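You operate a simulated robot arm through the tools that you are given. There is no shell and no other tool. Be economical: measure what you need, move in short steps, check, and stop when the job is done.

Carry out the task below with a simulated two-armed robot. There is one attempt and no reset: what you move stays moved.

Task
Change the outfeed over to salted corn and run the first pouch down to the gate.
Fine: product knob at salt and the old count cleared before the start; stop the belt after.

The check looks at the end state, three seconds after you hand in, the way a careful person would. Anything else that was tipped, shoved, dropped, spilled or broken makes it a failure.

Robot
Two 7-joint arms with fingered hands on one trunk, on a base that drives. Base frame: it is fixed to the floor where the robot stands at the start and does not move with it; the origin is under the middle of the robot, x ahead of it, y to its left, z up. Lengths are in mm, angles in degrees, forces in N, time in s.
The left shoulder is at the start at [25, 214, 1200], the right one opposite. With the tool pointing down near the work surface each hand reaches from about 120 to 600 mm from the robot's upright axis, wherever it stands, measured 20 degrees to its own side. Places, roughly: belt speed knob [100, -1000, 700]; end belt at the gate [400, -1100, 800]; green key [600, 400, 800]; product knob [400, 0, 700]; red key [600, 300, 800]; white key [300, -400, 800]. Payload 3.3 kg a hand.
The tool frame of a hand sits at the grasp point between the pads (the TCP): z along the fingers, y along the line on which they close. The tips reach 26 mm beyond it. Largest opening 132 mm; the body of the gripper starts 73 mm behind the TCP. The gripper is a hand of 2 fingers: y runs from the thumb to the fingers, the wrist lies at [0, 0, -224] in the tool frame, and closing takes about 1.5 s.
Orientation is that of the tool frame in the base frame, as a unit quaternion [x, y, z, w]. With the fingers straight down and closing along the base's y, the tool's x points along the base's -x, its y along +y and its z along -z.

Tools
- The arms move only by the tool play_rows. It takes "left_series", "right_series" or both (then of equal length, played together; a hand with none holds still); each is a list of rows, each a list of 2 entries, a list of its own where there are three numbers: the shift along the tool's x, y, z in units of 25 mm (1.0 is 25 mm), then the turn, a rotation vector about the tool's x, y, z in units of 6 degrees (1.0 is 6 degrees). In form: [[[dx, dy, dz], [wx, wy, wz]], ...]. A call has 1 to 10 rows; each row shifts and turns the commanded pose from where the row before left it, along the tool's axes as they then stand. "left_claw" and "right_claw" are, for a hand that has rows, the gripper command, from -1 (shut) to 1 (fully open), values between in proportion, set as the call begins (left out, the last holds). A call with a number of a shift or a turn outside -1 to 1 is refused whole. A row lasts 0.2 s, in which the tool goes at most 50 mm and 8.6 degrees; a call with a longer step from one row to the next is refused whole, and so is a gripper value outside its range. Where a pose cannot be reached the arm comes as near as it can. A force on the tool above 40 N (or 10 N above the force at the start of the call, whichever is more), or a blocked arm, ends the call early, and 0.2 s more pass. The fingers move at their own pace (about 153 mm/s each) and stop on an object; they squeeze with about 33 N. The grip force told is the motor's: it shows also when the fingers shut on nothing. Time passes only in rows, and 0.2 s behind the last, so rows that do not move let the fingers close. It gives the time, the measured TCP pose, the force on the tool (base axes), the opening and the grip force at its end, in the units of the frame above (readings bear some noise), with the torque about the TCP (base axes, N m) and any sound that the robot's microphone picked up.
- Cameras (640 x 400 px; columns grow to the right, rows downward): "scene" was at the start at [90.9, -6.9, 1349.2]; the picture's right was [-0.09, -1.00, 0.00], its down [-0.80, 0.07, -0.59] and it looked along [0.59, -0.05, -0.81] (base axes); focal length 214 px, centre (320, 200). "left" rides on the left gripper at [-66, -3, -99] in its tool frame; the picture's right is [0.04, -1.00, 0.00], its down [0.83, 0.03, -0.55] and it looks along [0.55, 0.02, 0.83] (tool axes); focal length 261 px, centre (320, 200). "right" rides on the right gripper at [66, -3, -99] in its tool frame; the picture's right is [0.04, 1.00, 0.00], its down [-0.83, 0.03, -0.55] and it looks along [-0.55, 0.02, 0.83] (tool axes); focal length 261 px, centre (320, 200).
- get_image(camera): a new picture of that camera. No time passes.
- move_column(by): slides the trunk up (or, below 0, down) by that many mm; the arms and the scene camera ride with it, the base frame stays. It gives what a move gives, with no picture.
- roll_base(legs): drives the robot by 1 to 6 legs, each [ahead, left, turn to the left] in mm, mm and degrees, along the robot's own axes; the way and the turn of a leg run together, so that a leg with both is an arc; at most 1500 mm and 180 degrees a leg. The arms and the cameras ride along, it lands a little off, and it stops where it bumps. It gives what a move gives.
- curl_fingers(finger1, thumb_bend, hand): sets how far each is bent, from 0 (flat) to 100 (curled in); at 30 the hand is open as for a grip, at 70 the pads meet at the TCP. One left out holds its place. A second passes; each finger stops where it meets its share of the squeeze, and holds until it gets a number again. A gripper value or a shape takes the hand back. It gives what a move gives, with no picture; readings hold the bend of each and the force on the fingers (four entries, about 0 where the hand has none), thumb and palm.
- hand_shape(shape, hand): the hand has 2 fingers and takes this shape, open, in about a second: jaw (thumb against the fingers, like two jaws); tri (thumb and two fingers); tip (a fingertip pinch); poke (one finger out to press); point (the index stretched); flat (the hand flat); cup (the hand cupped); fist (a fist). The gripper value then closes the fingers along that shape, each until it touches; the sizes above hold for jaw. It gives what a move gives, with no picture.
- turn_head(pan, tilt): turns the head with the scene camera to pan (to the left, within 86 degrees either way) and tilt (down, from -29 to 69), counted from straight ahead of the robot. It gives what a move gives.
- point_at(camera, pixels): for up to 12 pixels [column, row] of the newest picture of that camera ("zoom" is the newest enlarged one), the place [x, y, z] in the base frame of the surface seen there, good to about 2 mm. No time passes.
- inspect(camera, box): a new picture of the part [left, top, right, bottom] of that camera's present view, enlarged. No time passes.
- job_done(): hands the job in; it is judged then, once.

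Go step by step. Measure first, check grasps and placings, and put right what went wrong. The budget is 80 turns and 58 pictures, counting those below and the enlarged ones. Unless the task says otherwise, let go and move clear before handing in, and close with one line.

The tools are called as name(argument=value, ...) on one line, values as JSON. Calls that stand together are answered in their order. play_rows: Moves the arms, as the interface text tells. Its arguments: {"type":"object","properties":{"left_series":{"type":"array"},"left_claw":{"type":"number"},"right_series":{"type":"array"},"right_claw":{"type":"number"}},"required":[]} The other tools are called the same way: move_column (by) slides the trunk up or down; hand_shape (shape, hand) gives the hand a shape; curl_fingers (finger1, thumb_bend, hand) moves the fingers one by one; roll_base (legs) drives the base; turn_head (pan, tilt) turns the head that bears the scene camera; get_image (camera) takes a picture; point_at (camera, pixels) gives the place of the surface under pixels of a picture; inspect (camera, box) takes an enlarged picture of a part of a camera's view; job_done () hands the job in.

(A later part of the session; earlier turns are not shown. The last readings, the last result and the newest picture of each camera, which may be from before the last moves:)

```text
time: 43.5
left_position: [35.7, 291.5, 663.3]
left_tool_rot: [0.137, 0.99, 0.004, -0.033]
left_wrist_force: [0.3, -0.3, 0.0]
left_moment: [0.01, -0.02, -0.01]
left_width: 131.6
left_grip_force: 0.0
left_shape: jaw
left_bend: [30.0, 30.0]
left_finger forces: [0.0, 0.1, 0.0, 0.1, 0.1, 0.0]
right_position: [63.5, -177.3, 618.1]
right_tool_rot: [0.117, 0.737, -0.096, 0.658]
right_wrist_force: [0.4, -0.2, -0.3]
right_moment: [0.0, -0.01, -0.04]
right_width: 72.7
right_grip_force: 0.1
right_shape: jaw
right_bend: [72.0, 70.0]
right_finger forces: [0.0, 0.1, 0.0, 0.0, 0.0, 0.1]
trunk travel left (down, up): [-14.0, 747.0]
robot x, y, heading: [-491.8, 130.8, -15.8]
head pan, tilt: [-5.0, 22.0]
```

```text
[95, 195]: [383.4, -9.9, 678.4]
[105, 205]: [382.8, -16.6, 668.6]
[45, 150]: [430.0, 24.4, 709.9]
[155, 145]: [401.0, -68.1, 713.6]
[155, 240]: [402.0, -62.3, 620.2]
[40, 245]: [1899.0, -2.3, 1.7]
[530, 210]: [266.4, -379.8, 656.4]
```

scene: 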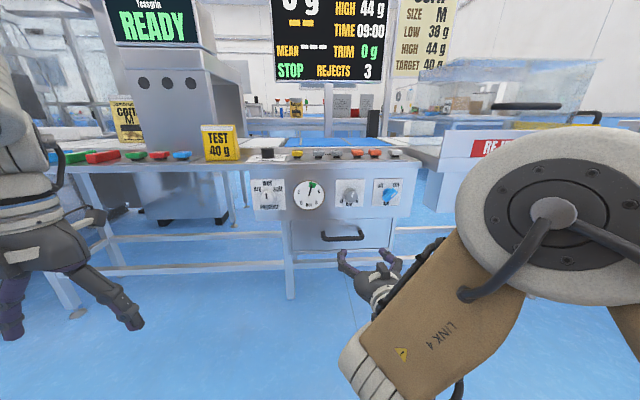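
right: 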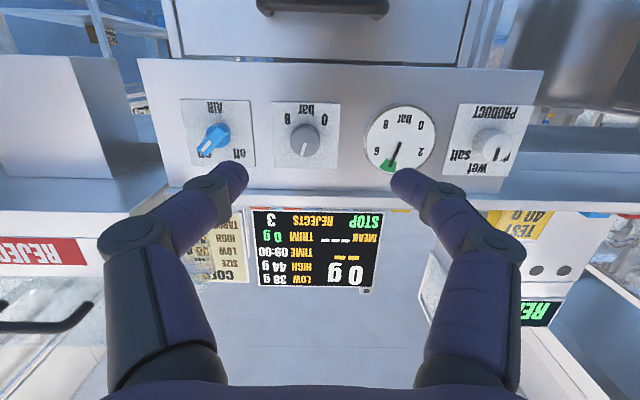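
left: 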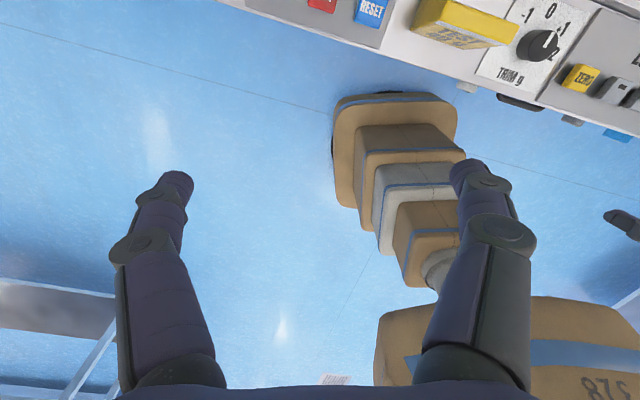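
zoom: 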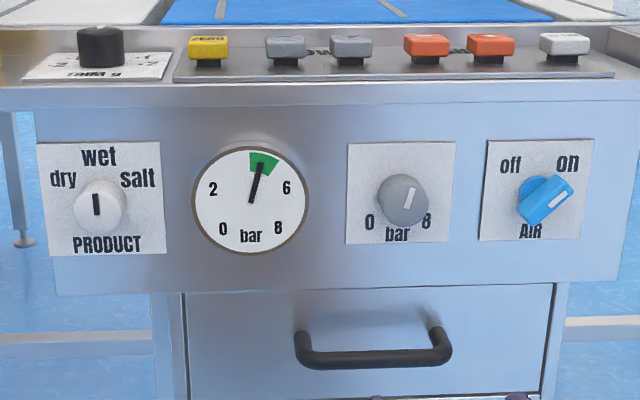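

The enlarged scene view shows the product knob at "wet" (mark straight up), AIR on, 4.5 bar. I'll raise the trunk 50, level the hand, and shift the base left ~250 to line up with the knob.

move_column(by=50)

roll_base(legs=[[0, 252, -1.4]])

play_rows(right_series=[[[0, 0, 0], [0, -0.5, 0]], [[0, 0, 0], [0, -0.5, 0]], [[0, 0, 0], [0, 0, 0]]])

```text
time: 44.4
left_position: [35.6, 292.5, 713.1]
left_tool_rot: [0.137, 0.99, 0.004, -0.033]
left_wrist_force: [0.4, -0.3, 0.8]
left_moment: [-0.03, -0.01, -0.02]
left_width: 132.0
left_grip_force: 0.0
left_shape: jaw
left_bend: [30.0, 30.0]
left_finger forces: [0.1, 0.0, 0.0, 0.0, 0.0, 0.0]
right_position: [61.2, -170.0, 658.6]
right_tool_rot: [0.109, 0.741, -0.096, 0.655]
right_wrist_force: [-0.4, 1.1, 0.9]
right_moment: [-0.03, 0.01, -0.01]
right_width: 72.9
right_grip_force: 0.1
right_shape: jaw
right_bend: [72.0, 70.0]
right_finger forces: [0.1, 0.1, 0.0, 0.0, 0.0, 0.0]
trunk travel left (down, up): [-64.0, 697.0]
robot x, y, heading: [-491.4, 131.1, -15.9]
head pan, tilt: [-5.0, 22.0]
```

```text
time: 46.2
left_position: [113.4, 519.2, 713.6]
left_tool_rot: [0.15, 0.988, 0.004, -0.034]
left_wrist_force: [0.1, -0.2, -0.3]
left_moment: [0.04, -0.01, 0.02]
left_width: 131.8
left_grip_force: 0.0
left_shape: jaw
left_bend: [30.0, 30.0]
left_finger forces: [0.1, 0.0, 0.0, 0.1, 0.0, 0.1]
right_position: [125.2, 54.5, 659.8]
right_tool_rot: [0.12, 0.74, -0.104, 0.654]
right_wrist_force: [0.0, 0.6, 0.4]
right_moment: [-0.02, -0.02, -0.03]
right_width: 72.9
right_grip_force: 0.1
right_shape: jaw
right_bend: [72.0, 70.0]
right_finger forces: [0.1, 0.0, 0.0, 0.0, 0.1, 0.0]
trunk travel left (down, up): [-64.0, 697.0]
robot x, y, heading: [-418.9, 372.2, -17.7]
head pan, tilt: [-5.0, 22.0]
```

```text
time: 47.0
left_position: [113.0, 520.7, 712.9]
left_tool_rot: [0.151, 0.988, 0.005, -0.033]
left_wrist_force: [0.4, -0.3, 0.3]
left_moment: [0.0, -0.04, 0.01]
left_width: 131.9
left_grip_force: 0.1
left_shape: jaw
left_bend: [30.0, 30.0]
left_finger forces: [0.0, 0.0, 0.0, 0.0, 0.1, 0.0]
right_position: [148.5, 45.5, 672.4]
right_tool_rot: [0.12, 0.701, -0.113, 0.694]
right_wrist_force: [0.9, -0.4, -0.7]
right_moment: [0.0, -0.03, 0.0]
right_width: 72.8
right_grip_force: 0.0
right_shape: jaw
right_bend: [72.0, 70.0]
right_finger forces: [0.1, 0.0, 0.0, 0.1, 0.0, 0.0]
right hand out of reach, approached as far as the arm can: row 1, 2
trunk travel left (down, up): [-64.0, 697.0]
robot x, y, heading: [-415.8, 369.5, -17.8]
head pan, tilt: [-5.0, 22.0]
```

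The hand is level now but near full stretch. I'll pull it back 50 mm, pre-turn it -30° about its axis to leave stroke, then drive the base to place the TCP just short of the knob.

play_rows(right_series=[[[0, 0, -0.5], [0, 0, 0]], [[0, 0, -0.5], [0, 0, 0]], [[0, 0, -0.5], [0, 0, -1]], [[0, 0, -0.5], [0, 0, -1]], [[0, 0, 0], [0, 0, -1]], [[0, 0, 0], [0, 0, -1]], [[0, 0, 0], [0, 0, -1]], [[0, 0, 0], [0, 0, 0]]])

roll_base(legs=[[200, 14, 0.3]])

get_image(camera="right")

get_image(camera="scene")

```text
time: 48.8
left_position: [113.6, 519.8, 712.4]
left_tool_rot: [0.152, 0.988, 0.004, -0.033]
left_wrist_force: [-0.2, 0.6, 0.3]
left_moment: [-0.01, -0.02, 0.02]
left_width: 131.8
left_grip_force: 0.0
left_shape: jaw
left_bend: [30.0, 30.0]
left_finger forces: [0.1, 0.0, 0.0, 0.1, 0.1, 0.1]
right_position: [141.0, 44.8, 693.3]
right_tool_rot: [-0.049, 0.711, -0.291, 0.638]
right_wrist_force: [0.5, -0.3, 0.0]
right_moment: [0.05, 0.03, 0.02]
right_width: 73.0
right_grip_force: 0.0
right_shape: jaw
right_bend: [72.0, 70.0]
right_finger forces: [0.0, 0.0, 0.0, 0.1, 0.0, 0.0]
right hand out of reach, approached as far as the arm can: row 1, 2, 3, 4
trunk travel left (down, up): [-64.0, 697.0]
robot x, y, heading: [-418.6, 371.5, -17.8]
head pan, tilt: [-5.0, 22.0]
```

```text
time: 50.4
left_position: [307.1, 474.6, 712.7]
left_tool_rot: [0.15, 0.988, 0.004, -0.033]
left_wrist_force: [-0.1, 0.9, -0.8]
left_moment: [0.02, -0.01, -0.03]
left_width: 131.8
left_grip_force: 0.1
left_shape: jaw
left_bend: [30.0, 30.0]
left_finger forces: [0.0, 0.0, 0.1, 0.1, 0.1, 0.0]
right_position: [337.0, -0.8, 693.3]
right_tool_rot: [-0.051, 0.711, -0.289, 0.639]
right_wrist_force: [0.0, 0.2, -0.4]
right_moment: [-0.01, 0.02, -0.01]
right_width: 72.9
right_grip_force: 0.1
right_shape: jaw
right_bend: [72.0, 70.0]
right_finger forces: [0.0, 0.0, 0.1, 0.0, 0.1, 0.0]
trunk travel left (down, up): [-64.0, 697.0]
robot x, y, heading: [-220.5, 324.7, -17.6]
head pan, tilt: [-5.0, 22.0]
```

```text
28 pictures are left
```

right: 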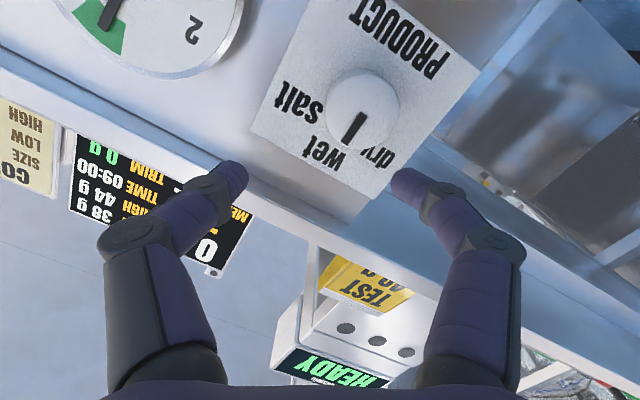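

```text
27 pictures are left
```

scene: 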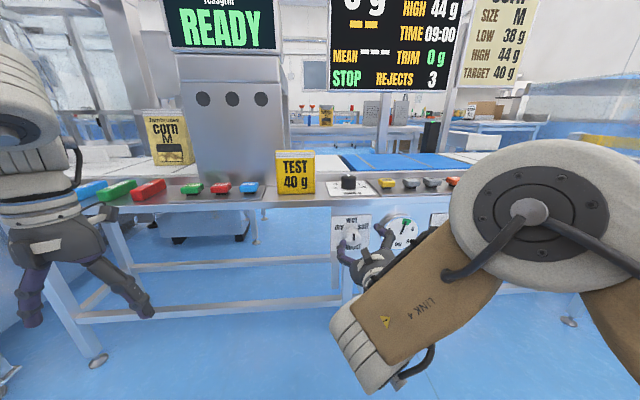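

The knob sits nicely between the fingers in the right view; TCP is ~24 mm high and ~44 mm short. Lower the trunk 24 and check.

move_column(by=-24)

play_rows(right_series=[[[0, 0, 0.5], [0, 0, 0]], [[0, 0, 0.5], [0, 0, 0]], [[0, 0, 0], [0, 0, 0]]])

```text
time: 51.1
left_position: [306.7, 474.8, 689.0]
left_tool_rot: [0.15, 0.988, 0.004, -0.032]
left_wrist_force: [-0.2, 0.2, 0.8]
left_moment: [0.02, -0.01, -0.01]
left_width: 131.9
left_grip_force: 0.0
left_shape: jaw
left_bend: [30.0, 30.0]
left_finger forces: [0.0, 0.0, 0.0, 0.1, 0.0, 0.1]
right_position: [340.4, -2.2, 664.2]
right_tool_rot: [-0.05, 0.717, -0.287, 0.633]
right_wrist_force: [-1.0, 0.1, 0.4]
right_moment: [-0.02, 0.02, 0.04]
right_width: 72.9
right_grip_force: 0.0
right_shape: jaw
right_bend: [72.0, 70.0]
right_finger forces: [0.1, 0.1, 0.1, 0.0, 0.1, 0.0]
trunk travel left (down, up): [-40.0, 721.0]
robot x, y, heading: [-222.0, 328.5, -17.4]
head pan, tilt: [-5.0, 22.0]
```

```text
time: 51.9
left_position: [307.6, 473.3, 689.4]
left_tool_rot: [0.15, 0.988, 0.004, -0.033]
left_wrist_force: [-0.1, -0.3, -0.6]
left_moment: [-0.01, 0.0, 0.02]
left_width: 131.9
left_grip_force: 0.0
left_shape: jaw
left_bend: [30.0, 30.0]
left_finger forces: [0.0, 0.0, 0.1, 0.0, 0.0, 0.0]
right_position: [363.5, -9.7, 662.2]
right_tool_rot: [-0.052, 0.717, -0.287, 0.633]
right_wrist_force: [0.7, 0.2, 0.6]
right_moment: [-0.01, 0.0, 0.01]
right_width: 72.8
right_grip_force: 0.1
right_shape: jaw
right_bend: [72.0, 70.0]
right_finger forces: [0.0, 0.1, 0.0, 0.0, 0.0, 0.0]
trunk travel left (down, up): [-40.0, 721.0]
robot x, y, heading: [-220.2, 329.5, -17.4]
head pan, tilt: [-5.0, 22.0]
```

Tracking is accurate now. Final correction (-8, 0, +15 mm in tool axes), then close on the knob.

play_rows(right_series=[[[-0.32, 0, 0], [0, 0, 0]], [[0, 0, 0.32], [0, 0, 0]], [[0, 0, 0.3], [0, 0, 0]], [[0, 0, 0], [0, 0, 0]]])

inspect(camera="right", box=[180, 0, 500, 200])

play_rows(right_series=[[[0, 0, 0], [0, 0, 0]], [[0, 0, 0], [0, 0, 0]], [[0, 0, 0], [0, 0, 0]], [[0, 0, 0], [0, 0, 0]], [[0, 0, 0], [0, 0, 0]], [[0, 0, 0], [0, 0, 0]]], right_claw=-1)

```text
time: 52.9
left_position: [307.7, 475.5, 689.2]
left_tool_rot: [0.15, 0.988, 0.004, -0.034]
left_wrist_force: [-0.5, 0.5, 0.0]
left_moment: [0.0, 0.0, -0.01]
left_width: 132.2
left_grip_force: 0.0
left_shape: jaw
left_bend: [30.0, 30.0]
left_finger forces: [0.0, 0.1, 0.1, 0.0, 0.1, 0.1]
right_position: [379.1, -10.1, 668.7]
right_tool_rot: [-0.051, 0.717, -0.288, 0.633]
right_wrist_force: [-1.3, -0.7, -0.1]
right_moment: [0.02, 0.01, 0.02]
right_width: 72.9
right_grip_force: 0.1
right_shape: jaw
right_bend: [72.0, 70.0]
right_finger forces: [0.0, 0.0, 0.0, 0.1, 0.1, 0.1]
trunk travel left (down, up): [-40.0, 721.0]
robot x, y, heading: [-220.2, 322.5, -17.6]
head pan, tilt: [-5.0, 22.0]
```

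```text
2.00 times, centred on (340, 100) of right
```

zoom: 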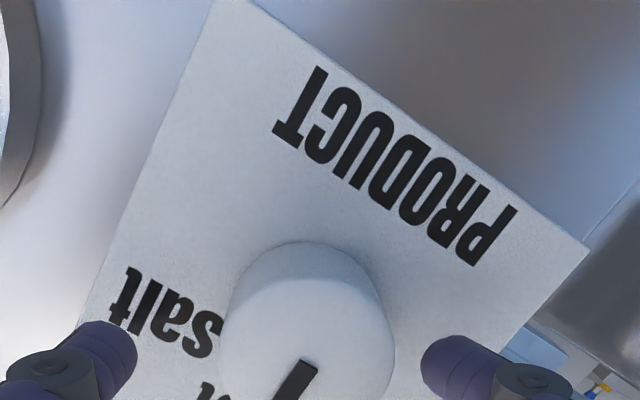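

```text
time: 54.3
left_position: [307.7, 473.8, 689.9]
left_tool_rot: [0.15, 0.988, 0.004, -0.033]
left_wrist_force: [0.4, -0.1, 0.7]
left_moment: [0.02, 0.01, -0.01]
left_width: 131.7
left_grip_force: 0.1
left_shape: jaw
left_bend: [30.0, 30.0]
left_finger forces: [0.0, 0.0, 0.0, 0.0, 0.1, 0.0]
right_position: [378.8, -9.2, 668.3]
right_tool_rot: [-0.052, 0.716, -0.288, 0.633]
right_wrist_force: [6.2, 0.0, 5.7]
right_moment: [0.0, -0.12, 0.03]
right_width: 33.2
right_grip_force: 33.1
right_shape: jaw
right_bend: [74.0, 70.0]
right_finger forces: [28.9, 0.1, 0.1, 0.1, 29.8, 0.1]
trunk travel left (down, up): [-40.0, 721.0]
robot x, y, heading: [-222.2, 325.8, -17.5]
head pan, tilt: [-5.0, 22.0]
```

Gripped at 33 mm with low side force. Now turn +z (clockwise from the front) by 48° and listen for a detent.

play_rows(right_series=[[[0, 0, 0], [0, 0, 1]], [[0, 0, 0], [0, 0, 1]], [[0, 0, 0], [0, 0, 1]], [[0, 0, 0], [0, 0, 1]], [[0, 0, 0], [0, 0, 1]], [[0, 0, 0], [0, 0, 1]], [[0, 0, 0], [0, 0, 1]], [[0, 0, 0], [0, 0, 1]]])

get_image(camera="right")

```text
time: 56.1
left_position: [307.7, 473.2, 688.8]
left_tool_rot: [0.15, 0.988, 0.005, -0.033]
left_wrist_force: [-0.9, 0.9, 0.9]
left_moment: [0.0, 0.02, -0.03]
left_width: 132.0
left_grip_force: 0.1
left_shape: jaw
left_bend: [30.0, 30.0]
left_finger forces: [0.0, 0.1, 0.1, 0.1, 0.1, 0.0]
right_position: [378.3, -12.3, 666.7]
right_tool_rot: [0.245, 0.677, -0.005, 0.694]
right_wrist_force: [-3.4, -9.2, -6.7]
right_moment: [-0.03, 0.17, -0.19]
right_width: 30.8
right_grip_force: 33.0
right_shape: jaw
right_bend: [74.0, 70.0]
right_finger forces: [24.7, 0.0, 0.1, 0.0, 37.2, 0.0]
trunk travel left (down, up): [-40.0, 721.0]
robot x, y, heading: [-220.9, 326.0, -17.5]
head pan, tilt: [-5.0, 22.0]
```

```text
25 pictures are left
```

right: 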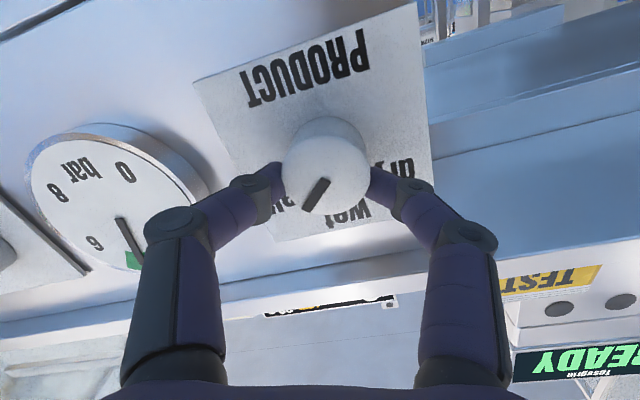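

The mark has turned ~47° toward "salt" with the grip. I'll release, back the hand off straight 60 mm and check where it stands.

play_rows(right_series=[[[0, 0, 0], [0, 0, 0]], [[0, 0, 0], [0, 0, 0]], [[0, 0, 0], [0, 0, 0]]], right_claw=0.1)

roll_base(legs=[[-120, 0, 0]])

inspect(camera="right", box=[220, 40, 460, 190])

inspect(camera="scene", box=[290, 180, 410, 255])

```text
time: 56.9
left_position: [306.6, 474.3, 688.6]
left_tool_rot: [0.15, 0.988, 0.004, -0.032]
left_wrist_force: [0.3, 0.0, 0.3]
left_moment: [-0.02, 0.03, 0.0]
left_width: 131.5
left_grip_force: 0.0
left_shape: jaw
left_bend: [30.0, 30.0]
left_finger forces: [0.0, 0.0, 0.1, 0.0, 0.1, 0.1]
right_position: [378.3, -10.3, 667.0]
right_tool_rot: [0.245, 0.676, -0.005, 0.695]
right_wrist_force: [-0.3, -1.0, 0.1]
right_moment: [-0.01, -0.03, 0.0]
right_width: 72.0
right_grip_force: 0.1
right_shape: jaw
right_bend: [72.0, 70.0]
right_finger forces: [0.0, 0.1, 0.1, 0.1, 0.1, 0.0]
trunk travel left (down, up): [-40.0, 721.0]
robot x, y, heading: [-226.3, 328.4, -17.3]
head pan, tilt: [-5.0, 22.0]
```

```text
time: 58.2
left_position: [191.4, 510.5, 689.1]
left_tool_rot: [0.148, 0.988, 0.003, -0.033]
left_wrist_force: [-0.4, -0.1, 0.6]
left_moment: [-0.04, 0.03, 0.02]
left_width: 131.8
left_grip_force: 0.0
left_shape: jaw
left_bend: [30.0, 30.0]
left_finger forces: [0.0, 0.0, 0.0, 0.0, 0.0, 0.1]
right_position: [263.4, 26.7, 666.4]
right_tool_rot: [0.244, 0.677, -0.004, 0.695]
right_wrist_force: [-0.5, 0.2, 0.6]
right_moment: [-0.01, -0.02, 0.05]
right_width: 71.9
right_grip_force: 0.0
right_shape: jaw
right_bend: [72.0, 70.0]
right_finger forces: [0.1, 0.0, 0.0, 0.0, 0.0, 0.1]
trunk travel left (down, up): [-40.0, 721.0]
robot x, y, heading: [-340.0, 360.6, -17.2]
head pan, tilt: [-5.0, 22.0]
```

```text
2.67 times, centred on (340, 115) of right
```

zoom: 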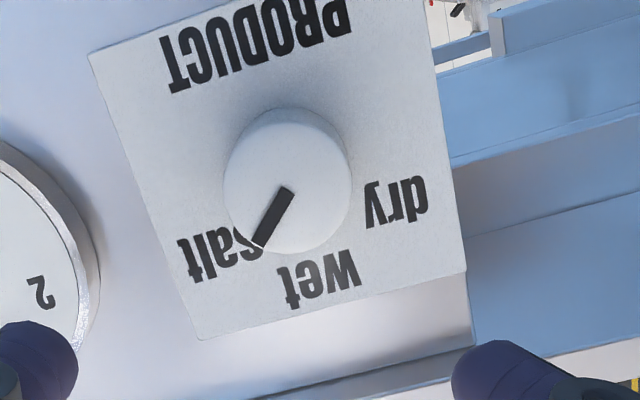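

```text
5.33 times, centred on (350, 218) of scene
```

zoom: 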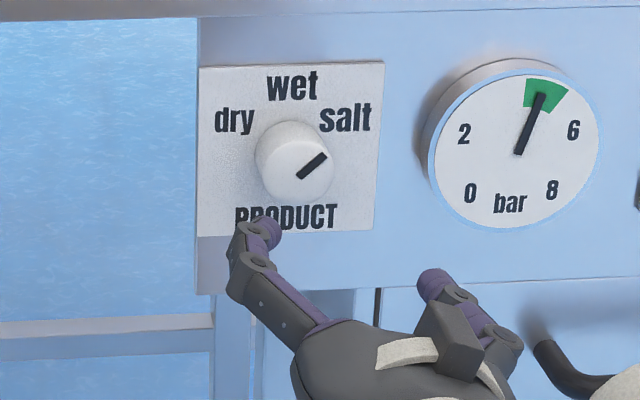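

The mark stands ~48–50° from wet, but the salt label sits at ~58–60°, so it may be short. I'll regrip and turn ~10° more; a detent would snap it back if it is already right.

roll_base(legs=[[112, 0, 0]])

```text
time: 59.4
left_position: [299.8, 476.8, 690.4]
left_tool_rot: [0.151, 0.988, 0.004, -0.033]
left_wrist_force: [-0.2, -0.6, 0.2]
left_moment: [0.0, -0.03, -0.04]
left_width: 131.7
left_grip_force: 0.0
left_shape: jaw
left_bend: [30.0, 30.0]
left_finger forces: [0.1, 0.0, 0.0, 0.1, 0.0, 0.0]
right_position: [371.5, -8.3, 667.2]
right_tool_rot: [0.244, 0.676, -0.006, 0.695]
right_wrist_force: [0.6, 0.7, 0.1]
right_moment: [-0.02, 0.0, 0.02]
right_width: 72.2
right_grip_force: 0.1
right_shape: jaw
right_bend: [72.0, 70.0]
right_finger forces: [0.0, 0.0, 0.0, 0.0, 0.0, 0.0]
trunk travel left (down, up): [-40.0, 721.0]
robot x, y, heading: [-227.9, 327.9, -17.6]
head pan, tilt: [-5.0, 22.0]
```

TCP is 8 mm short and laterally aligned; advance, close, turn 12° and release.

play_rows(right_series=[[[0, 0, 0.32], [0, 0, 0]], [[0, 0, 0], [0, 0, 0]]])

play_rows(right_series=[[[0, 0, 0], [0, 0, 0]], [[0, 0, 0], [0, 0, 0]], [[0, 0, 0], [0, 0, 0]], [[0, 0, 0], [0, 0, 0]], [[0, 0, 0], [0, 0, 0]], [[0, 0, 0], [0, 0, 1]], [[0, 0, 0], [0, 0, 1]], [[0, 0, 0], [0, 0, 0]]], right_claw=-1)

play_rows(right_series=[[[0, 0, 0], [0, 0, 0]], [[0, 0, 0], [0, 0, 0]], [[0, 0, 0], [0, 0, 0]]], right_claw=0.1)

roll_base(legs=[[-115, 0, 0]])

inspect(camera="scene", box=[290, 180, 410, 255])

```text
time: 60.0
left_position: [300.9, 477.0, 689.4]
left_tool_rot: [0.15, 0.988, 0.004, -0.033]
left_wrist_force: [-0.6, 0.0, 0.9]
left_moment: [-0.01, 0.0, 0.0]
left_width: 131.9
left_grip_force: 0.0
left_shape: jaw
left_bend: [30.0, 30.0]
left_finger forces: [0.0, 0.0, 0.0, 0.0, 0.0, 0.0]
right_position: [381.2, -11.5, 668.3]
right_tool_rot: [0.245, 0.676, -0.005, 0.695]
right_wrist_force: [-0.9, 0.1, 0.3]
right_moment: [0.01, -0.03, -0.02]
right_width: 71.8
right_grip_force: 0.0
right_shape: jaw
right_bend: [72.0, 70.0]
right_finger forces: [0.0, 0.1, 0.1, 0.0, 0.0, 0.0]
trunk travel left (down, up): [-40.0, 721.0]
robot x, y, heading: [-232.2, 330.6, -17.5]
head pan, tilt: [-5.0, 22.0]
```

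```text
time: 61.8
left_position: [300.1, 477.3, 689.5]
left_tool_rot: [0.151, 0.988, 0.004, -0.033]
left_wrist_force: [0.5, 0.0, -0.7]
left_moment: [0.01, -0.01, 0.02]
left_width: 131.9
left_grip_force: 0.0
left_shape: jaw
left_bend: [30.0, 30.0]
left_finger forces: [0.0, 0.0, 0.0, 0.0, 0.1, 0.0]
right_position: [379.1, -11.9, 666.0]
right_tool_rot: [0.315, 0.646, 0.067, 0.692]
right_wrist_force: [2.3, -6.9, 4.7]
right_moment: [-0.06, -0.06, -0.04]
right_width: 31.4
right_grip_force: 33.2
right_shape: jaw
right_bend: [73.0, 70.0]
right_finger forces: [28.9, 0.1, 0.0, 0.1, 31.1, 0.0]
trunk travel left (down, up): [-40.0, 721.0]
robot x, y, heading: [-230.5, 328.4, -17.9]
head pan, tilt: [-5.0, 22.0]
```

```text
time: 62.6
left_position: [301.1, 476.1, 688.4]
left_tool_rot: [0.149, 0.988, 0.005, -0.033]
left_wrist_force: [0.1, -0.3, 0.7]
left_moment: [-0.02, -0.02, 0.01]
left_width: 131.9
left_grip_force: 0.1
left_shape: jaw
left_bend: [30.0, 30.0]
left_finger forces: [0.0, 0.0, 0.0, 0.0, 0.0, 0.0]
right_position: [378.0, -11.4, 667.0]
right_tool_rot: [0.313, 0.648, 0.069, 0.691]
right_wrist_force: [-0.6, 0.0, -0.7]
right_moment: [0.02, -0.01, -0.05]
right_width: 71.8
right_grip_force: 0.0
right_shape: jaw
right_bend: [72.0, 70.0]
right_finger forces: [0.0, 0.0, 0.0, 0.0, 0.0, 0.0]
trunk travel left (down, up): [-40.0, 721.0]
robot x, y, heading: [-230.9, 325.9, -17.7]
head pan, tilt: [-5.0, 22.0]
```

```text
time: 63.8
left_position: [194.2, 509.8, 689.1]
left_tool_rot: [0.151, 0.988, 0.005, -0.033]
left_wrist_force: [-1.0, 0.5, 0.7]
left_moment: [-0.03, -0.04, 0.02]
left_width: 132.0
left_grip_force: 0.2
left_shape: jaw
left_bend: [30.0, 30.0]
left_finger forces: [0.1, 0.0, 0.1, 0.0, 0.1, 0.0]
right_position: [274.6, 21.6, 666.9]
right_tool_rot: [0.314, 0.647, 0.067, 0.692]
right_wrist_force: [-0.2, -0.6, 0.2]
right_moment: [0.0, -0.02, -0.01]
right_width: 71.8
right_grip_force: 0.0
right_shape: jaw
right_bend: [72.0, 70.0]
right_finger forces: [0.1, 0.1, 0.1, 0.0, 0.1, 0.1]
trunk travel left (down, up): [-40.0, 721.0]
robot x, y, heading: [-334.7, 361.9, -17.3]
head pan, tilt: [-5.0, 22.0]
```

```text
5.33 times, centred on (350, 218) of scene
```

zoom: 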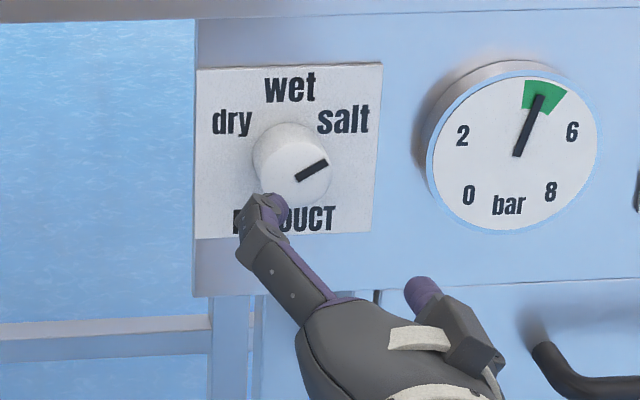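

The mark now points at 58–60°, right on "salt". Next: back off, raise the trunk, and fold the right hand back to pointing down, clear of the line.

roll_base(legs=[[-250, 0, 0]])

move_column(by=260)

play_rows(right_series=[[[0, 0, 0], [0, 0, -1]], [[0, 0, 0], [0, 0, -1]], [[0, 0, 0], [0, 0, -1]], [[0, 0, 0], [0, 0, -1]], [[0, 0, 0], [0, 0, -1]], [[0, 0, 0], [0, 1, 0]], [[0, 0, 0], [0, 1, 0]], [[0, 0, 0], [0, 1, 0]], [[0, 0, 0], [0, 1, 0]], [[0, 0, 0], [0, 1, 0]]])

play_rows(right_series=[[[0, 0, 0], [0, 1, 0]], [[0, 0, 0], [0, 1, 0]], [[0, 0, 0], [0, 1, 0]], [[0, 0, 0], [0, 1, 0]], [[0, 0, 0], [0, 1, 0]], [[0, 0, 0], [0, 1, 0]], [[0, 0, 0], [0, 1, 0]], [[0, 0, 0], [0, 1, 0]], [[0, 0, 0], [0, 1, 0]], [[0, 0, 0], [0, 1, 0]]])

hand_shape(shape="poke", hand="left")

get_image(camera="left")

```text
time: 65.6
left_position: [-45.4, 586.9, 689.3]
left_tool_rot: [0.147, 0.989, 0.004, -0.034]
left_wrist_force: [0.3, 0.2, 0.2]
left_moment: [-0.03, 0.01, 0.0]
left_width: 132.0
left_grip_force: 0.1
left_shape: jaw
left_bend: [30.0, 30.0]
left_finger forces: [0.0, 0.1, 0.0, 0.1, 0.0, 0.0]
right_position: [35.5, 99.3, 667.6]
right_tool_rot: [0.314, 0.648, 0.068, 0.691]
right_wrist_force: [0.6, 1.0, 0.1]
right_moment: [-0.01, -0.01, -0.01]
right_width: 71.9
right_grip_force: 0.1
right_shape: jaw
right_bend: [72.0, 70.0]
right_finger forces: [0.1, 0.1, 0.0, 0.0, 0.0, 0.1]
trunk travel left (down, up): [-40.0, 721.0]
robot x, y, heading: [-577.1, 435.7, -17.0]
head pan, tilt: [-5.0, 22.0]
```

```text
time: 68.3
left_position: [-45.4, 586.7, 948.9]
left_tool_rot: [0.149, 0.988, 0.004, -0.032]
left_wrist_force: [0.2, -0.2, 0.1]
left_moment: [-0.02, 0.01, 0.04]
left_width: 131.9
left_grip_force: 0.0
left_shape: jaw
left_bend: [30.0, 30.0]
left_finger forces: [0.0, 0.0, 0.1, 0.0, 0.0, 0.0]
right_position: [34.4, 98.2, 926.5]
right_tool_rot: [0.312, 0.648, 0.07, 0.691]
right_wrist_force: [0.0, 0.3, -0.2]
right_moment: [0.03, 0.0, 0.01]
right_width: 71.9
right_grip_force: 0.1
right_shape: jaw
right_bend: [72.0, 70.0]
right_finger forces: [0.0, 0.1, 0.1, 0.0, 0.1, 0.0]
trunk travel left (down, up): [-300.0, 461.0]
robot x, y, heading: [-576.9, 439.3, -17.3]
head pan, tilt: [-5.0, 22.0]
```

```text
time: 70.5
left_position: [-45.0, 586.5, 948.3]
left_tool_rot: [0.148, 0.988, 0.005, -0.033]
left_wrist_force: [-0.4, 0.1, -0.7]
left_moment: [0.01, 0.01, -0.03]
left_width: 132.1
left_grip_force: 0.1
left_shape: jaw
left_bend: [30.0, 30.0]
left_finger forces: [0.1, 0.0, 0.0, 0.1, 0.1, 0.0]
right_position: [34.9, 99.6, 927.2]
right_tool_rot: [0.158, 0.861, -0.074, 0.479]
right_wrist_force: [0.0, 0.6, 1.0]
right_moment: [0.0, 0.01, -0.02]
right_width: 72.1
right_grip_force: 0.1
right_shape: jaw
right_bend: [72.0, 70.0]
right_finger forces: [0.0, 0.1, 0.0, 0.0, 0.0, 0.0]
trunk travel left (down, up): [-300.0, 461.0]
robot x, y, heading: [-575.6, 436.3, -17.3]
head pan, tilt: [-5.0, 22.0]
```

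```text
time: 72.7
left_position: [-47.4, 584.9, 949.2]
left_tool_rot: [0.148, 0.988, 0.004, -0.033]
left_wrist_force: [0.3, -0.6, 0.8]
left_moment: [0.0, 0.0, 0.0]
left_width: 131.9
left_grip_force: 0.0
left_shape: jaw
left_bend: [30.0, 30.0]
left_finger forces: [0.0, 0.0, 0.0, 0.0, 0.0, 0.0]
right_position: [-64.9, 109.2, 905.5]
right_tool_rot: [0.174, 0.985, 0.012, 0.01]
right_wrist_force: [0.0, 0.1, 0.2]
right_moment: [0.02, -0.03, 0.0]
right_width: 72.2
right_grip_force: 0.0
right_shape: jaw
right_bend: [72.0, 70.0]
right_finger forces: [0.0, 0.1, 0.0, 0.1, 0.1, 0.1]
right hand out of reach, approached as far as the arm can: row 5, 6, 7, 8, 9, 10
trunk travel left (down, up): [-300.0, 461.0]
robot x, y, heading: [-574.8, 438.1, -17.4]
head pan, tilt: [-5.0, 22.0]
```

```text
time: 73.6
left_position: [-46.4, 586.8, 949.1]
left_tool_rot: [0.148, 0.988, 0.004, -0.034]
left_wrist_force: [-0.3, 1.0, 0.4]
left_moment: [-0.01, 0.0, -0.03]
left_width: 0.1
left_grip_force: 0.0
left_shape: poke
left_bend: [100.0, 44.0]
left_finger forces: [0.0, 0.0, 0.0, 0.0, 0.1, 0.0]
right_position: [-63.7, 108.3, 905.3]
right_tool_rot: [0.174, 0.985, 0.009, 0.012]
right_wrist_force: [-0.2, 0.1, -0.3]
right_moment: [0.02, 0.0, 0.01]
right_width: 72.2
right_grip_force: 0.1
right_shape: jaw
right_bend: [72.0, 70.0]
right_finger forces: [0.0, 0.0, 0.0, 0.0, 0.1, 0.1]
trunk travel left (down, up): [-300.0, 461.0]
robot x, y, heading: [-574.8, 439.9, -17.3]
head pan, tilt: [-5.0, 22.0]
```

```text
21 pictures are left
```

left: 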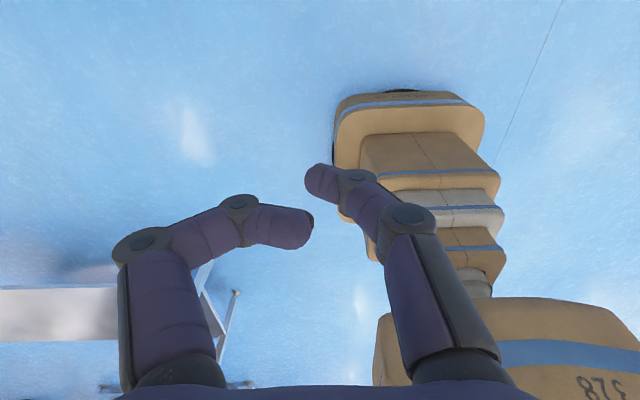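

The poke finger's tip location is unclear, so I'll use the closed jaw, whose tips meet 26 mm beyond the TCP. Close left, retract the right hand 240 mm.

hand_shape(shape="jaw", hand="left")

play_rows(left_series=[[[0, 0, 0], [0, 0, 0]], [[0, 0, 0], [0, 0, 0]], [[0, 0, 0], [0, 0, 0]], [[0, 0, 0], [0, 0, 0]], [[0, 0, 0], [0, 0, 0]], [[0, 0, 0], [0, 0, 0]], [[0, 0, 0], [0, 0, 0]], [[0, 0, 0], [0, 0, 0]], [[0, 0, 0], [0, 0, 0]], [[0, 0, 0], [0, 0, 0]]], right_series=[[[1, 0, 0], [0, 0, 0]], [[1, 0, 0], [0, 0, 0]], [[1, 0, 0], [0, 0, 0]], [[1, 0, 0], [0, 0, 0]], [[1, 0, 0], [0, 0, 0]], [[1, 0, 0], [0, 0, 0]], [[1, 0, 0], [0, 0, 0]], [[1, 0, 0], [0, 0, 0]], [[1, 0, 0], [0, 0, 0]], [[1, 0, 0], [0, 0, 0]]], left_claw=-1)

roll_base(legs=[[0, -870, 0]])

turn_head(pan=15, tilt=30)

get_image(camera="scene")

```text
time: 74.5
left_position: [-45.8, 587.1, 950.2]
left_tool_rot: [0.148, 0.988, 0.004, -0.033]
left_wrist_force: [0.8, 0.2, -0.8]
left_moment: [-0.01, -0.01, 0.04]
left_width: 132.1
left_grip_force: 0.1
left_shape: jaw
left_bend: [30.0, 30.0]
left_finger forces: [0.1, 0.1, 0.0, 0.0, 0.0, 0.1]
right_position: [-63.9, 108.3, 906.5]
right_tool_rot: [0.175, 0.984, 0.01, 0.012]
right_wrist_force: [0.4, -1.0, 0.4]
right_moment: [0.0, -0.02, 0.02]
right_width: 72.0
right_grip_force: 0.1
right_shape: jaw
right_bend: [72.0, 70.0]
right_finger forces: [0.1, 0.0, 0.0, 0.0, 0.2, 0.0]
trunk travel left (down, up): [-300.0, 461.0]
robot x, y, heading: [-575.4, 439.4, -17.2]
head pan, tilt: [-5.0, 22.0]
```

```text
time: 76.7
left_position: [-47.3, 586.1, 949.3]
left_tool_rot: [0.149, 0.988, 0.004, -0.034]
left_wrist_force: [-0.6, -0.3, 0.2]
left_moment: [-0.01, 0.01, 0.01]
left_width: 0.2
left_grip_force: 33.2
left_shape: jaw
left_bend: [62.0, 70.0]
left_finger forces: [0.0, 0.0, 0.0, 0.0, 0.1, 0.0]
right_position: [-104.1, 153.6, 908.6]
right_tool_rot: [0.175, 0.984, 0.011, 0.011]
right_wrist_force: [0.0, 0.0, 0.4]
right_moment: [0.03, 0.03, 0.01]
right_width: 72.5
right_grip_force: 0.0
right_shape: jaw
right_bend: [72.0, 70.0]
right_finger forces: [0.0, 0.0, 0.1, 0.0, 0.0, 0.1]
right hand out of reach, approached as far as the arm can: row 2, 3, 4, 5, 6, 7, 8, 9, 10
trunk travel left (down, up): [-300.0, 461.0]
robot x, y, heading: [-578.6, 432.7, -17.3]
head pan, tilt: [-5.0, 22.0]
```

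```text
time: 81.3
left_position: [-317.4, -272.4, 948.6]
left_tool_rot: [0.164, 0.986, 0.004, -0.033]
left_wrist_force: [-0.3, -0.1, -0.5]
left_moment: [-0.01, 0.01, -0.02]
left_width: 0.1
left_grip_force: 32.6
left_shape: jaw
left_bend: [62.0, 70.0]
left_finger forces: [0.1, 0.1, 0.0, 0.1, 0.1, 0.1]
right_position: [-389.2, -702.9, 909.0]
right_tool_rot: [0.191, 0.981, 0.011, 0.011]
right_wrist_force: [-0.1, -0.5, 0.1]
right_moment: [0.01, -0.01, 0.02]
right_width: 72.2
right_grip_force: 0.1
right_shape: jaw
right_bend: [72.0, 70.0]
right_finger forces: [0.0, 0.0, 0.0, 0.0, 0.0, 0.0]
trunk travel left (down, up): [-300.0, 461.0]
robot x, y, heading: [-850.8, -406.6, -19.1]
head pan, tilt: [-5.0, 22.0]
```

```text
time: 82.2
left_position: [-318.9, -273.3, 950.1]
left_tool_rot: [0.164, 0.986, 0.004, -0.033]
left_wrist_force: [-0.1, 0.0, 0.9]
left_moment: [-0.01, -0.02, 0.0]
left_width: 0.0
left_grip_force: 32.7
left_shape: jaw
left_bend: [62.0, 70.0]
left_finger forces: [0.0, 0.0, 0.0, 0.0, 0.0, 0.0]
right_position: [-389.1, -702.9, 909.9]
right_tool_rot: [0.191, 0.981, 0.012, 0.011]
right_wrist_force: [-0.6, 0.1, -0.3]
right_moment: [0.02, -0.04, 0.0]
right_width: 72.2
right_grip_force: 0.2
right_shape: jaw
right_bend: [72.0, 70.0]
right_finger forces: [0.0, 0.0, 0.0, 0.0, 0.0, 0.0]
trunk travel left (down, up): [-300.0, 461.0]
robot x, y, heading: [-851.1, -406.2, -19.2]
head pan, tilt: [15.0, 30.0]
```

```text
20 pictures are left
```

scene: 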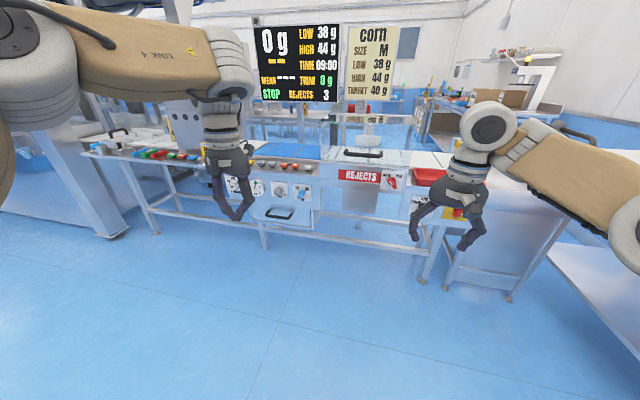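

The right hand lies 75 mm ahead of the left, and the clear cover beside CLEAR is tall, so the right hand is the better one for CLEAR. I'll measure the key near (308,168).

inspect(camera="scene", box=[240, 130, 400, 230])

play_rows(right_series=[[[0, 0, 0], [0, 0, 0]], [[0, 0, 0], [0, 0, 0]], [[0, 0, 0], [0, 0, 0]], [[0, 0, 0], [0, 0, 0]], [[0, 0, 0], [0, 0, 0]], [[0, 0, 0], [0, 0, 0]]], right_claw=-1)

roll_base(legs=[[150, 380, 1.7]])

turn_head(pan=5, tilt=30)

get_image(camera="scene")

```text
4.00 times, centred on (320, 180) of scene
```

zoom: 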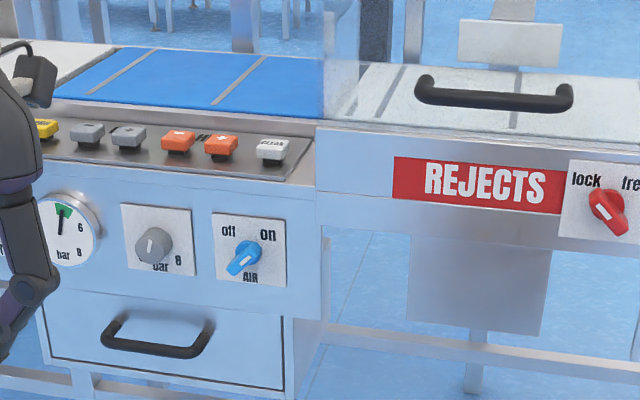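

```text
time: 83.6
left_position: [-318.4, -272.3, 948.9]
left_tool_rot: [0.164, 0.986, 0.005, -0.033]
left_wrist_force: [0.0, -0.8, -0.4]
left_moment: [0.0, 0.0, 0.0]
left_width: 0.1
left_grip_force: 32.7
left_shape: jaw
left_bend: [62.0, 70.0]
left_finger forces: [0.0, 0.0, 0.0, 0.0, 0.0, 0.1]
right_position: [-388.7, -703.0, 907.5]
right_tool_rot: [0.191, 0.981, 0.011, 0.012]
right_wrist_force: [-0.2, 0.1, -0.5]
right_moment: [0.01, -0.01, -0.02]
right_width: 0.0
right_grip_force: 32.9
right_shape: jaw
right_bend: [63.0, 70.0]
right_finger forces: [0.0, 0.1, 0.0, 0.1, 0.0, 0.0]
trunk travel left (down, up): [-300.0, 461.0]
robot x, y, heading: [-852.3, -408.0, -19.4]
head pan, tilt: [15.0, 30.0]
```

```text
time: 86.1
left_position: [-61.4, 60.3, 948.3]
left_tool_rot: [0.148, 0.988, 0.004, -0.033]
left_wrist_force: [0.9, 0.2, 0.3]
left_moment: [-0.05, 0.0, 0.0]
left_width: 0.2
left_grip_force: 32.9
left_shape: jaw
left_bend: [62.0, 70.0]
left_finger forces: [0.0, 0.0, 0.0, 0.0, 0.0, 0.0]
right_position: [-117.9, -372.4, 908.4]
right_tool_rot: [0.175, 0.984, 0.01, 0.011]
right_wrist_force: [-0.1, 0.0, -0.2]
right_moment: [-0.01, -0.01, 0.0]
right_width: 0.0
right_grip_force: 32.9
right_shape: jaw
right_bend: [63.0, 70.0]
right_finger forces: [0.0, 0.0, 0.1, 0.1, 0.0, 0.1]
trunk travel left (down, up): [-300.0, 461.0]
robot x, y, heading: [-592.4, -90.9, -17.2]
head pan, tilt: [15.0, 30.0]
```

```text
time: 86.8
left_position: [-61.7, 60.0, 949.5]
left_tool_rot: [0.148, 0.988, 0.004, -0.033]
left_wrist_force: [-0.3, 0.1, 0.8]
left_moment: [0.02, 0.01, 0.03]
left_width: 0.1
left_grip_force: 33.4
left_shape: jaw
left_bend: [62.0, 70.0]
left_finger forces: [0.0, 0.0, 0.0, 0.1, 0.0, 0.0]
right_position: [-118.4, -371.1, 908.6]
right_tool_rot: [0.174, 0.985, 0.012, 0.011]
right_wrist_force: [-0.8, 0.2, -0.3]
right_moment: [-0.01, 0.02, 0.01]
right_width: 0.3
right_grip_force: 33.4
right_shape: jaw
right_bend: [63.0, 70.0]
right_finger forces: [0.0, 0.0, 0.1, 0.1, 0.0, 0.0]
trunk travel left (down, up): [-300.0, 461.0]
robot x, y, heading: [-590.9, -91.1, -17.2]
head pan, tilt: [5.0, 30.0]
```

```text
18 pictures are left
```

scene: 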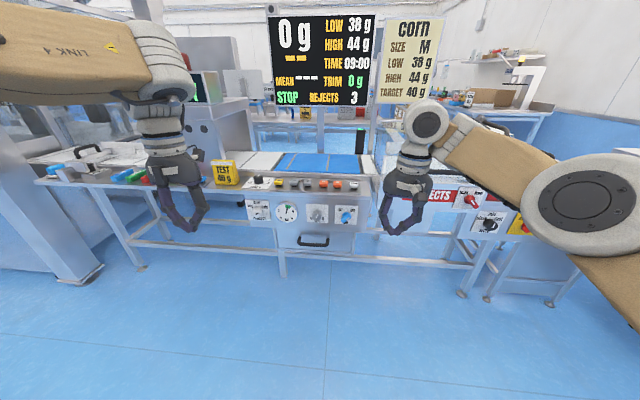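

Measuring CLEAR at roughly (354,185) and points along the clear cover edge.

inspect(camera="scene", box=[270, 110, 430, 210])

point_at(camera="scene", pixels=[[353, 184], [355, 186], [338, 185], [325, 184], [280, 183], [370, 200], [372, 175], [368, 120], [374, 160]])

```text
4.00 times, centred on (350, 160) of scene
```

zoom: 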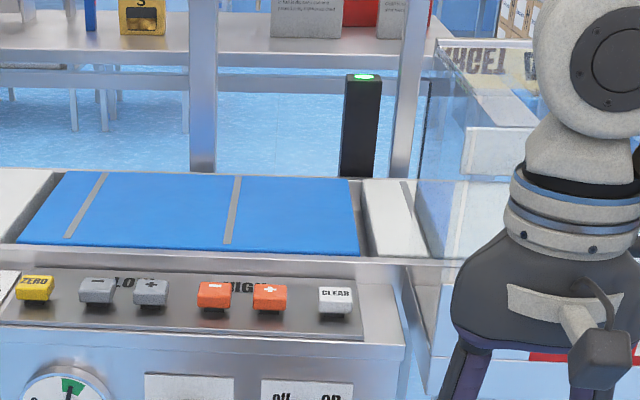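

```text
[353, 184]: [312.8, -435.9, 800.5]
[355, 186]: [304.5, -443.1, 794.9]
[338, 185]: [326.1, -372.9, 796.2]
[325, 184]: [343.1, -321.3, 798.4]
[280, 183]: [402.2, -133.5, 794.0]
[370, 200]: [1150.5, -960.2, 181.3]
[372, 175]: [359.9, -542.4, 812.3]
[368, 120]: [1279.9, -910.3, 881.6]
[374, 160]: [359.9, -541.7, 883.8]
```

CLEAR is at [312,-437,801] with the glass side 86 mm to its right. I'll shift the base left 72 then ahead 400, and trim with the arm.

roll_base(legs=[[0, 72, -0.2], [410, 0, 0]])

```text
time: 90.0
left_position: [351.7, 4.1, 949.5]
left_tool_rot: [0.15, 0.988, 0.004, -0.033]
left_wrist_force: [-0.1, 0.2, 0.0]
left_moment: [0.01, 0.01, 0.0]
left_width: 0.0
left_grip_force: 32.6
left_shape: jaw
left_bend: [62.0, 70.0]
left_finger forces: [0.0, 0.1, 0.0, 0.0, 0.0, 0.1]
right_position: [292.5, -429.1, 908.2]
right_tool_rot: [0.177, 0.984, 0.011, 0.012]
right_wrist_force: [0.3, -0.5, -0.3]
right_moment: [0.01, 0.02, 0.01]
right_width: 0.1
right_grip_force: 33.2
right_shape: jaw
right_bend: [63.0, 70.0]
right_finger forces: [0.1, 0.0, 0.0, 0.0, 0.0, 0.0]
trunk travel left (down, up): [-300.0, 461.0]
robot x, y, heading: [-184.6, -143.0, -17.4]
head pan, tilt: [5.0, 30.0]
```

TCP is 20 mm short; move the base 20 ahead, then use the trunk to lower and watch for drift.

roll_base(legs=[[21, 2, 0]])

move_column(by=-60)

get_image(camera="right")

```text
time: 90.8
left_position: [370.6, -1.1, 948.1]
left_tool_rot: [0.15, 0.988, 0.004, -0.032]
left_wrist_force: [-0.5, 0.3, -0.1]
left_moment: [0.03, 0.04, -0.01]
left_width: 0.2
left_grip_force: 32.4
left_shape: jaw
left_bend: [62.0, 70.0]
left_finger forces: [0.0, 0.0, 0.0, 0.0, 0.0, 0.0]
right_position: [313.2, -432.1, 908.3]
right_tool_rot: [0.176, 0.984, 0.011, 0.011]
right_wrist_force: [0.7, -0.7, 0.1]
right_moment: [-0.01, 0.01, 0.0]
right_width: 0.0
right_grip_force: 33.4
right_shape: jaw
right_bend: [63.0, 70.0]
right_finger forces: [0.0, 0.1, 0.1, 0.0, 0.0, 0.0]
trunk travel left (down, up): [-300.0, 461.0]
robot x, y, heading: [-160.9, -148.3, -17.3]
head pan, tilt: [5.0, 30.0]
```

```text
time: 91.8
left_position: [369.3, 3.1, 887.5]
left_tool_rot: [0.15, 0.988, 0.002, -0.032]
left_wrist_force: [-0.5, 0.0, 0.7]
left_moment: [-0.01, 0.0, -0.02]
left_width: 0.0
left_grip_force: 32.3
left_shape: jaw
left_bend: [62.0, 70.0]
left_finger forces: [0.0, 0.1, 0.0, 0.1, 0.1, 0.0]
right_position: [329.7, -440.1, 910.0]
right_tool_rot: [0.181, 0.98, 0.002, 0.077]
right_wrist_force: [0.3, -0.2, 0.1]
right_moment: [0.04, 0.03, -0.01]
right_width: 0.2
right_grip_force: 32.8
right_shape: jaw
right_bend: [63.0, 70.0]
right_finger forces: [0.0, 0.0, 0.0, 0.0, 0.1, 0.0]
trunk travel left (down, up): [-241.0, 520.0]
robot x, y, heading: [-163.1, -152.7, -17.3]
head pan, tilt: [5.0, 30.0]
stopped: the arm was blocked; the commanded pose is now the measured one
```

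```text
16 pictures are left
```

right: 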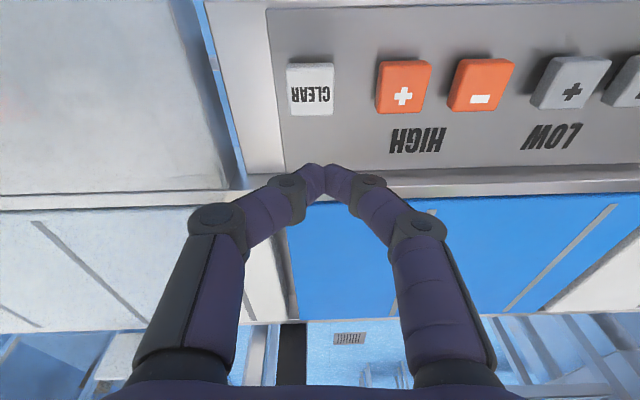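

The trunk is too low for a hand pointing down (wrist above shoulder), so the arm jammed; the command is now reset. Raise the trunk 240 mm and then lower by arm motion.

move_column(by=240)

play_rows(right_series=[[[0, 0, 0], [0, 0.7, 0]], [[0, 0, 0], [0, 0.7, 0]], [[0, 0, 1], [0, 0, 0]], [[0, 0, 1], [0, 0, 0]], [[0, 0, 0], [0, 0, 0]]])

```text
time: 94.3
left_position: [367.0, 0.1, 1145.4]
left_tool_rot: [0.151, 0.988, 0.002, -0.012]
left_wrist_force: [-0.2, -0.3, 0.8]
left_moment: [0.01, 0.01, 0.01]
left_width: 0.0
left_grip_force: 32.9
left_shape: jaw
left_bend: [62.0, 70.0]
left_finger forces: [0.1, 0.0, 0.0, 0.1, 0.0, 0.0]
right_position: [333.0, -442.7, 1143.0]
right_tool_rot: [0.181, 0.981, 0.005, 0.069]
right_wrist_force: [0.1, -0.4, -1.0]
right_moment: [-0.01, -0.01, -0.02]
right_width: 0.0
right_grip_force: 33.0
right_shape: jaw
right_bend: [63.0, 70.0]
right_finger forces: [0.0, 0.0, 0.1, 0.1, 0.0, 0.0]
trunk travel left (down, up): [-481.0, 280.0]
robot x, y, heading: [-161.7, -147.8, -17.6]
head pan, tilt: [5.0, 30.0]
```

```text
time: 95.5
left_position: [366.0, 1.1, 1144.4]
left_tool_rot: [0.151, 0.988, 0.0, -0.012]
left_wrist_force: [-0.4, 0.2, 0.6]
left_moment: [0.0, 0.01, 0.0]
left_width: 0.0
left_grip_force: 33.1
left_shape: jaw
left_bend: [62.0, 70.0]
left_finger forces: [0.1, 0.0, 0.0, 0.0, 0.0, 0.0]
right_position: [324.3, -446.2, 1091.2]
right_tool_rot: [0.179, 0.984, 0.019, -0.004]
right_wrist_force: [-0.7, -0.4, 0.3]
right_moment: [-0.02, 0.0, 0.04]
right_width: 0.0
right_grip_force: 32.8
right_shape: jaw
right_bend: [63.0, 70.0]
right_finger forces: [0.0, 0.1, 0.0, 0.1, 0.0, 0.0]
right hand out of reach, approached as far as the arm can: row 2
trunk travel left (down, up): [-481.0, 280.0]
robot x, y, heading: [-161.5, -149.1, -17.4]
head pan, tilt: [5.0, 30.0]
```

Tracking again. Correct +15 in x, +8 in y, and descend 200 mm.

play_rows(right_series=[[[0.3, 0.17, 0], [0, 0, 0]], [[0.3, 0.16, 0], [0, 0, 0]], [[0, 0, 1], [0, 0, 0]], [[0, 0, 1], [0, 0, 0]], [[0, 0, 1], [0, 0, 0]], [[0, 0, 1], [0, 0, 0]], [[0, 0, 1], [0, 0, 0]], [[0, 0, 1], [0, 0, 0]], [[0, 0, 1], [0, 0, 0]], [[0, 0, 1], [0, 0, 0]]])

get_image(camera="right")

```text
time: 97.7
left_position: [366.7, 0.7, 1144.7]
left_tool_rot: [0.15, 0.989, 0.001, -0.012]
left_wrist_force: [-0.7, 0.5, 0.9]
left_moment: [0.0, -0.01, 0.01]
left_width: 0.0
left_grip_force: 33.3
left_shape: jaw
left_bend: [62.0, 70.0]
left_finger forces: [0.0, 0.0, 0.0, 0.0, 0.0, 0.0]
right_position: [312.1, -426.7, 889.1]
right_tool_rot: [0.18, 0.984, 0.018, -0.004]
right_wrist_force: [-0.1, 0.4, -0.9]
right_moment: [-0.01, 0.01, 0.01]
right_width: 0.0
right_grip_force: 33.5
right_shape: jaw
right_bend: [63.0, 70.0]
right_finger forces: [0.0, 0.1, 0.1, 0.1, 0.0, 0.0]
trunk travel left (down, up): [-481.0, 280.0]
robot x, y, heading: [-156.5, -146.7, -17.3]
head pan, tilt: [5.0, 30.0]
```

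```text
15 pictures are left
```

right: 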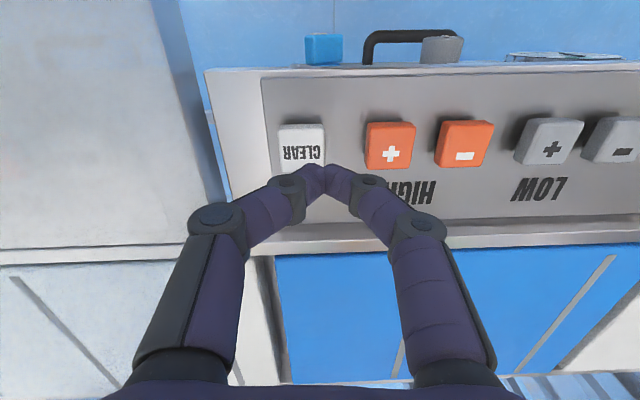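

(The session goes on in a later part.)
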